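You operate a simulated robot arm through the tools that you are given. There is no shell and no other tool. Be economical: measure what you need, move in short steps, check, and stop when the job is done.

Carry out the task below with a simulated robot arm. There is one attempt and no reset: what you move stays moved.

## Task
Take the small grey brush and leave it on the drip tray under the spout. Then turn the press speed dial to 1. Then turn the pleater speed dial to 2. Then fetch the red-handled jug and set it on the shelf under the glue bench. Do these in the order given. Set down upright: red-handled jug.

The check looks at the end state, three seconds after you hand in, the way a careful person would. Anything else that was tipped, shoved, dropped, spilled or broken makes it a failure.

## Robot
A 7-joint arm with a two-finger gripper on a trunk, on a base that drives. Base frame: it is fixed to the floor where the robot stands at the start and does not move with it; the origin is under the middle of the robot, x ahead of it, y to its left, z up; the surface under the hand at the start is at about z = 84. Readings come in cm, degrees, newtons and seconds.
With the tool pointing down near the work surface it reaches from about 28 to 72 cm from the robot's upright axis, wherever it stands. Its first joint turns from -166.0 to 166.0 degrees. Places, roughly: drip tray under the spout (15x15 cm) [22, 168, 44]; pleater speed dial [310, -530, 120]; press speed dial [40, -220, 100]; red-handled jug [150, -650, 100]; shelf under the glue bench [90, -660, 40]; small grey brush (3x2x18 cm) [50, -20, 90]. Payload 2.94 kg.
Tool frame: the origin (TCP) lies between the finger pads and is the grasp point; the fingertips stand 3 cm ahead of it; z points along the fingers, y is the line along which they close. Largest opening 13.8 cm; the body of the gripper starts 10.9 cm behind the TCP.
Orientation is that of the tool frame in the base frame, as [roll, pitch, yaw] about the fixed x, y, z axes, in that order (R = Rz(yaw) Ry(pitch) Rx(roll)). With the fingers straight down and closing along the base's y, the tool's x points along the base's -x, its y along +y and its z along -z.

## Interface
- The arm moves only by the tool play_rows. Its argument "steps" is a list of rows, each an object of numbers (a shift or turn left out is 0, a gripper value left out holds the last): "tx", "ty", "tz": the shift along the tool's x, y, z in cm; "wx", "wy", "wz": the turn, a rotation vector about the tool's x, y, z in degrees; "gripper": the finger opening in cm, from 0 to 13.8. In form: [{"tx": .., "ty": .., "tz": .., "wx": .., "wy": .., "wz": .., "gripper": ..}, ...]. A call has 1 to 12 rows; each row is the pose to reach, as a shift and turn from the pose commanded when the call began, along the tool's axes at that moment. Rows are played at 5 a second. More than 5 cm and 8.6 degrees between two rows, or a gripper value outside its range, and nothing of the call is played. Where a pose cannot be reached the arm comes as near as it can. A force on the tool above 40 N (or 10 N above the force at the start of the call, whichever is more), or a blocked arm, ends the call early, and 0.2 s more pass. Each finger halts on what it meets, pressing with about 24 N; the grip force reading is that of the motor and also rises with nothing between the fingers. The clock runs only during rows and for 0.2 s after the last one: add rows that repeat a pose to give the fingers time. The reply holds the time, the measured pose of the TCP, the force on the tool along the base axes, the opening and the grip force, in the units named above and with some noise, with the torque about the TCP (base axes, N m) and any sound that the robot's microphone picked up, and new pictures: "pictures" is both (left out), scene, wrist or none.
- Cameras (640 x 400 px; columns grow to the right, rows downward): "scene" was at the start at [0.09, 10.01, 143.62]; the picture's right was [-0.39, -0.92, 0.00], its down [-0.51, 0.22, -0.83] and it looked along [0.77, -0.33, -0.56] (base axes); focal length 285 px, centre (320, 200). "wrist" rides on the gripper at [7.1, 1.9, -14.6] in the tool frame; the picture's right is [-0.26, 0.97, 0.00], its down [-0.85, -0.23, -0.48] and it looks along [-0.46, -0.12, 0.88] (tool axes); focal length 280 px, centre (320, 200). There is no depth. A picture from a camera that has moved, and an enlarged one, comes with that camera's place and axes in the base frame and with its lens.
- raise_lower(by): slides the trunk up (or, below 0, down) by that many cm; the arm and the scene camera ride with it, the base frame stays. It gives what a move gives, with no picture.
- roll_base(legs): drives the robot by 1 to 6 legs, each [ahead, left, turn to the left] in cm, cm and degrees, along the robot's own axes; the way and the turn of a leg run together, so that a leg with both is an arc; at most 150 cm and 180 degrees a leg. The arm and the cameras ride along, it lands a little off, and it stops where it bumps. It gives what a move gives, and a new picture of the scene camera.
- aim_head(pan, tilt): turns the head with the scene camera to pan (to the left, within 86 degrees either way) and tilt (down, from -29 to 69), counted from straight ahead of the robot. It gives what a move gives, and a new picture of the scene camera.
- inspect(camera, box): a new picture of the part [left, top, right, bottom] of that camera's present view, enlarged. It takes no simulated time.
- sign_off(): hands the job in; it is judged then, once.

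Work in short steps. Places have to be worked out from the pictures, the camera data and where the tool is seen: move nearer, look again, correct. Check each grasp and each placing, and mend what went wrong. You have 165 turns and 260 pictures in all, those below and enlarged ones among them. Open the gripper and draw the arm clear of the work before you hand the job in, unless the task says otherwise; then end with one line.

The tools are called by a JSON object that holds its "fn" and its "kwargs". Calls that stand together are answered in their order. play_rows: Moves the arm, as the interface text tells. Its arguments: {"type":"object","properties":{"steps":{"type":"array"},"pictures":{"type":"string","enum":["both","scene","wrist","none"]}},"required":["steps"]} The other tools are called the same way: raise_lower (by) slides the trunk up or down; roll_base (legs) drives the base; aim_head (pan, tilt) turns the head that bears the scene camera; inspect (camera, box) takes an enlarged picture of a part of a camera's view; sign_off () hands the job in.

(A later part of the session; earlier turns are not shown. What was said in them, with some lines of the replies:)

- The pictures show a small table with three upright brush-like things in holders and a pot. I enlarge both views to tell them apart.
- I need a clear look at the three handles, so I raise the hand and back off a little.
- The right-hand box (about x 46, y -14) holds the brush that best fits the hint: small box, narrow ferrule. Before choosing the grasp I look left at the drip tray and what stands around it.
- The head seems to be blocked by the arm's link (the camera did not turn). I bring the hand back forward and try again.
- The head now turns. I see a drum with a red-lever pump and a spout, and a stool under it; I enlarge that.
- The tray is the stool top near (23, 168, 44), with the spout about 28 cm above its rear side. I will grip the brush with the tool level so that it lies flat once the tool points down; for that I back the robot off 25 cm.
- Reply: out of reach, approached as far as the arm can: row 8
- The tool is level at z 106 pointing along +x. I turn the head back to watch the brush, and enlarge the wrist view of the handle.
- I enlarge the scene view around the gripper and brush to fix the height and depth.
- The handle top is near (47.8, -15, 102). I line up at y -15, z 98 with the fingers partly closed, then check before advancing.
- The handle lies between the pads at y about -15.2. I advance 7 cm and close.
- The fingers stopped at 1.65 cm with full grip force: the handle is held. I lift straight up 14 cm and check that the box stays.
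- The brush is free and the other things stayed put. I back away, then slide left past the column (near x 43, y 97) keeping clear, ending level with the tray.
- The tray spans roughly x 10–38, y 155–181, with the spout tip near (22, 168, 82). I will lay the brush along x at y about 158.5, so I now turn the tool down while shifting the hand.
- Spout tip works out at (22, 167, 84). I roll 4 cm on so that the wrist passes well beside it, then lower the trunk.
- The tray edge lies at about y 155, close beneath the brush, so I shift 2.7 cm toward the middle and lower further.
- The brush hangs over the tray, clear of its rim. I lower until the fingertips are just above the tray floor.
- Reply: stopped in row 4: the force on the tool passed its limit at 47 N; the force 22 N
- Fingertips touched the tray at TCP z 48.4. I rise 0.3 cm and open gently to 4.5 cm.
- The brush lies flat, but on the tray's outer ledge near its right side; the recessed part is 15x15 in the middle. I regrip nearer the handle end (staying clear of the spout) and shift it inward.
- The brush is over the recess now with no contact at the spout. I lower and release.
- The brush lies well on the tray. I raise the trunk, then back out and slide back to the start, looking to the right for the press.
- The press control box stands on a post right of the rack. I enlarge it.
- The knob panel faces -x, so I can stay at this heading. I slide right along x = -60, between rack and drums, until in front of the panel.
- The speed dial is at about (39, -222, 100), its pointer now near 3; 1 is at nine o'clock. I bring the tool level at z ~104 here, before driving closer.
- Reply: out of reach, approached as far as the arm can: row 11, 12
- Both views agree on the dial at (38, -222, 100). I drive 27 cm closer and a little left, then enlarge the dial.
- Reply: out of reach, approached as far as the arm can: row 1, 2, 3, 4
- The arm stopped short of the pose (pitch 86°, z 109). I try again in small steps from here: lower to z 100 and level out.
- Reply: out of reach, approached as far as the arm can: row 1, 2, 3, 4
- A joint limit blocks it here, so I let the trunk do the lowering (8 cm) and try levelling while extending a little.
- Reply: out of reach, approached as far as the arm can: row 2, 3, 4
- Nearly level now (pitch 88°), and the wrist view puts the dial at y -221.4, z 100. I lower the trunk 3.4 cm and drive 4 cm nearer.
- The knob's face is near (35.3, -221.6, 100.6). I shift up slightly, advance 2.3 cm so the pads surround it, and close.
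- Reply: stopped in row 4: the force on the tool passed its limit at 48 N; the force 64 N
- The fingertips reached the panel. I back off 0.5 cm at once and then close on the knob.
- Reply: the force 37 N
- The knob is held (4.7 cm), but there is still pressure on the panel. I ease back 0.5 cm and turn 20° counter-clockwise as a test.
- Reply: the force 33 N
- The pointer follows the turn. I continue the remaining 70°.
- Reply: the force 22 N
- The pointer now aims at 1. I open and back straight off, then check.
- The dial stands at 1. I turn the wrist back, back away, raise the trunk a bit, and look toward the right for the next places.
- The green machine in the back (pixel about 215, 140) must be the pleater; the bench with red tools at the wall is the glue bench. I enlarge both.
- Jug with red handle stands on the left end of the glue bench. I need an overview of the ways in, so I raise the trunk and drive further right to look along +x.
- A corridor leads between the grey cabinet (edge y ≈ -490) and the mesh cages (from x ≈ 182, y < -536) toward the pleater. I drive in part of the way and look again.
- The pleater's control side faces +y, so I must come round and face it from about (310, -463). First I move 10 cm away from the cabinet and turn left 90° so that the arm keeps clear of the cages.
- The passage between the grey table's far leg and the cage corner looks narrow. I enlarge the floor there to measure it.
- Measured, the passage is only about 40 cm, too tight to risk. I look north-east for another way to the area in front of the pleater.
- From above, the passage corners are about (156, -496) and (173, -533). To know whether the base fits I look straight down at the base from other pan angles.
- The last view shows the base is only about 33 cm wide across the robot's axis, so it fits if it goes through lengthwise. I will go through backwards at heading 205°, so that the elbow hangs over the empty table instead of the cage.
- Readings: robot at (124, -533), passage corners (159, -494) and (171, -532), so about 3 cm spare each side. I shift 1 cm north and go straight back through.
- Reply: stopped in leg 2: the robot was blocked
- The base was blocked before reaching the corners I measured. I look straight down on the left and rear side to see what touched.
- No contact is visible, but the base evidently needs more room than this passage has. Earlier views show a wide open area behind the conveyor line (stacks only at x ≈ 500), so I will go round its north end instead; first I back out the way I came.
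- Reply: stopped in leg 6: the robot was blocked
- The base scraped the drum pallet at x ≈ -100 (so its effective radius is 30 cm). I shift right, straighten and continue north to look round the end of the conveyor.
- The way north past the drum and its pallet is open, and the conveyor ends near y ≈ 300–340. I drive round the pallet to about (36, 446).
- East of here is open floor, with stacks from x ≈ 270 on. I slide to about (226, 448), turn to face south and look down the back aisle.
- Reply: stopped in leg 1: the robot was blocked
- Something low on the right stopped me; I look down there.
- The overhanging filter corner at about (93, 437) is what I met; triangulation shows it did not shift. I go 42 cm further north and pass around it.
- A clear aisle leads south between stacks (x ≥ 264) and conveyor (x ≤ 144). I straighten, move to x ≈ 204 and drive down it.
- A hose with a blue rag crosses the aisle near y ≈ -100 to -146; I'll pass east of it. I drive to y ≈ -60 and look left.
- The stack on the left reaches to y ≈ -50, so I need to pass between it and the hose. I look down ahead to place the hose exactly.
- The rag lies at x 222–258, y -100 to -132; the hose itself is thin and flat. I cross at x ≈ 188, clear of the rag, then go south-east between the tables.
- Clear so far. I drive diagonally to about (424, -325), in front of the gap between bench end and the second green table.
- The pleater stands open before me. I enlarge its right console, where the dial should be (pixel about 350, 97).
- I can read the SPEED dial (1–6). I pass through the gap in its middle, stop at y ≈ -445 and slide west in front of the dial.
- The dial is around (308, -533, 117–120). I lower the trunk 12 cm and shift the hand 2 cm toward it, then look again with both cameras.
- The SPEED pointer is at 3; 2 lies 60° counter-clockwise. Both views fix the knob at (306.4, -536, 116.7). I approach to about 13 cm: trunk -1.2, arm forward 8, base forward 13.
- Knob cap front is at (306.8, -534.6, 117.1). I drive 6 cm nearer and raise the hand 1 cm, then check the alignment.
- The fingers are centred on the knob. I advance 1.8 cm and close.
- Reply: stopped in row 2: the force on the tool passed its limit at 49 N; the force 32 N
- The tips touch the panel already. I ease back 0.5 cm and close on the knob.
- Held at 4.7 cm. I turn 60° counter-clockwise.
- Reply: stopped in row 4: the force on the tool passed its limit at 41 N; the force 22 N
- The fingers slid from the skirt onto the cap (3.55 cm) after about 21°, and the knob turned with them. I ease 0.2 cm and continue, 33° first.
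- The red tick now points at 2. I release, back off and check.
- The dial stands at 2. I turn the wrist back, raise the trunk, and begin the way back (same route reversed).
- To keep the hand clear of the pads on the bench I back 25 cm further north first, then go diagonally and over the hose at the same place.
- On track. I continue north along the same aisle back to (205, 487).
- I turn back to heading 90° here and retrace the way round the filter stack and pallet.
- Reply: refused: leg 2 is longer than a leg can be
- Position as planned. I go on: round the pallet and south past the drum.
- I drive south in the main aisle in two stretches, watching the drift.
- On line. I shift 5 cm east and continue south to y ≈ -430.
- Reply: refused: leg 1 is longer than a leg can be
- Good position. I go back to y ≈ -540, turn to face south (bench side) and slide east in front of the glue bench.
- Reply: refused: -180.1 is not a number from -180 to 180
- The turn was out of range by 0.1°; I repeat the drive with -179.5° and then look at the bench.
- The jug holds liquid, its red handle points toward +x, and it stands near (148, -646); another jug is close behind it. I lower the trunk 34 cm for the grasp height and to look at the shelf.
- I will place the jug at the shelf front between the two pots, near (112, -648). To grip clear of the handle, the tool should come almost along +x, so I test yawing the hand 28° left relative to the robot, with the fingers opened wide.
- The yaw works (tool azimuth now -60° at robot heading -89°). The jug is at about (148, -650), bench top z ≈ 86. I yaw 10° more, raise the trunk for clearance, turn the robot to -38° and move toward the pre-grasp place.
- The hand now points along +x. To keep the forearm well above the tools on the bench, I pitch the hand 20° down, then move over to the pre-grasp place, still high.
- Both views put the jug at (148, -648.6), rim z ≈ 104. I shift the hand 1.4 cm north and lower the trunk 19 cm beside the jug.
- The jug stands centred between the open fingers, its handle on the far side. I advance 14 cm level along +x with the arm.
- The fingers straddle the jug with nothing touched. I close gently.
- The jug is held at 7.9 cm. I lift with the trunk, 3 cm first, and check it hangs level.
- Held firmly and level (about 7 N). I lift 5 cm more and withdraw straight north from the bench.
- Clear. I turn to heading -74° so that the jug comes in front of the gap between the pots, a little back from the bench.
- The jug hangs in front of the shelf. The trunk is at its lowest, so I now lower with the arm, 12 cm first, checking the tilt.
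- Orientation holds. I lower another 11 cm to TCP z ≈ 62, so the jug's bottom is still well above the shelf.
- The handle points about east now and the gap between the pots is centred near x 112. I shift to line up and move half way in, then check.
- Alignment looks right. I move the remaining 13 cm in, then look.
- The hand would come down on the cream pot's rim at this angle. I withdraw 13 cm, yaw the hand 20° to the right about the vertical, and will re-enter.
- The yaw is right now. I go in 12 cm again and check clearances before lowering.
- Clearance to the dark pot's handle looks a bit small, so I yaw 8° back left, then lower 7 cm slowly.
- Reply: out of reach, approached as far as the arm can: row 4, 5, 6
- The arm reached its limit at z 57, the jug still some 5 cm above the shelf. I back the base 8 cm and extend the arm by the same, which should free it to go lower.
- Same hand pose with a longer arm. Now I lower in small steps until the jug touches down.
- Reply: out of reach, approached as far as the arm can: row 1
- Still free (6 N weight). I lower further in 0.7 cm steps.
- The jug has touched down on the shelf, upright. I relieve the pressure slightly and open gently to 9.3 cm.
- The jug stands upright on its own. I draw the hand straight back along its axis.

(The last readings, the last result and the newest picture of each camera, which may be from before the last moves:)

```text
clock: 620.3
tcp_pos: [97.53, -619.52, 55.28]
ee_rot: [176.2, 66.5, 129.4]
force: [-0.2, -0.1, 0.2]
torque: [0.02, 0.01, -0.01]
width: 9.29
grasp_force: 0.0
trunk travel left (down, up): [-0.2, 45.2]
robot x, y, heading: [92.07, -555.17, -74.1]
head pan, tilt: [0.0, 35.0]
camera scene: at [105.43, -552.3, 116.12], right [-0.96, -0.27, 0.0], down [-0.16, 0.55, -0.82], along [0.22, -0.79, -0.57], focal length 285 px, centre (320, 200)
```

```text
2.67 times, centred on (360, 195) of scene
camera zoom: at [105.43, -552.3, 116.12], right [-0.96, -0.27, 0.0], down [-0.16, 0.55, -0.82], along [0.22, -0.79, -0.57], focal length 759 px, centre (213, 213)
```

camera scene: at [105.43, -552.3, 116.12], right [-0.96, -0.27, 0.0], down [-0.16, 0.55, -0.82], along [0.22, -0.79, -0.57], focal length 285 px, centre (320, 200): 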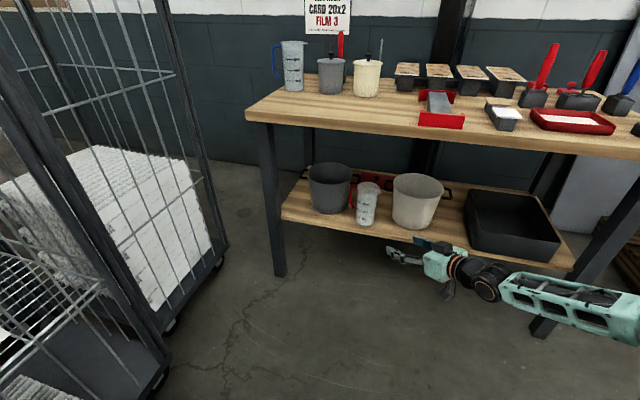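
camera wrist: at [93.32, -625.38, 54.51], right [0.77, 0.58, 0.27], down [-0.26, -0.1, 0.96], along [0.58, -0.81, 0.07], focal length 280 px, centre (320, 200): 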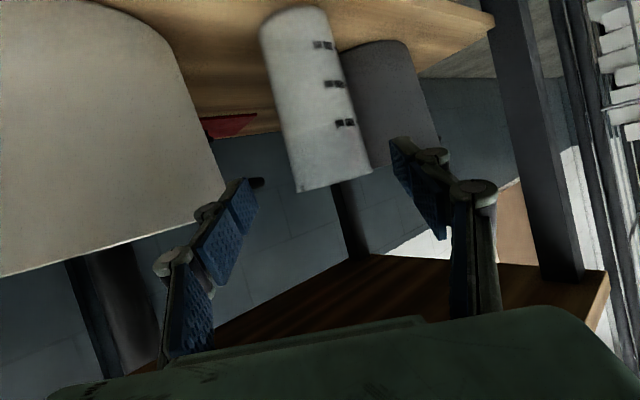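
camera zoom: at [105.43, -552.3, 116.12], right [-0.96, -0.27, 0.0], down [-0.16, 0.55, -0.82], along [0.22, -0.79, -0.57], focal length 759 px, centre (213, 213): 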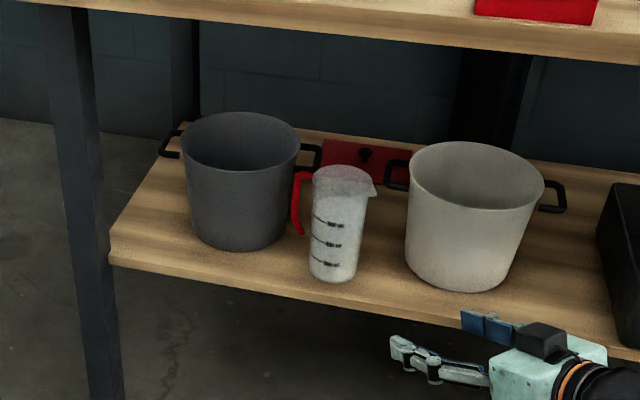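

The jug stands upright on the shelf between the pots. The brush is on the tray, and the dials are at 1 and 2. The gripper is open and the arm is clear of the bench, so I hand in.

{"fn": "sign_off", "kwargs": {}}

```text
The job is handed in.
```

I finished all four steps in order and handed the job in: the brush is on the drip tray, the press speed dial is at 1, the pleater speed dial is at 2, and the red-handled jug is upright on the shelf under the glue bench. On the way, the base bumped the mesh cage or grey table, the drum pallet and a filter stack. Pictures afterwards showed nothing moved, but only the top filter was measured.
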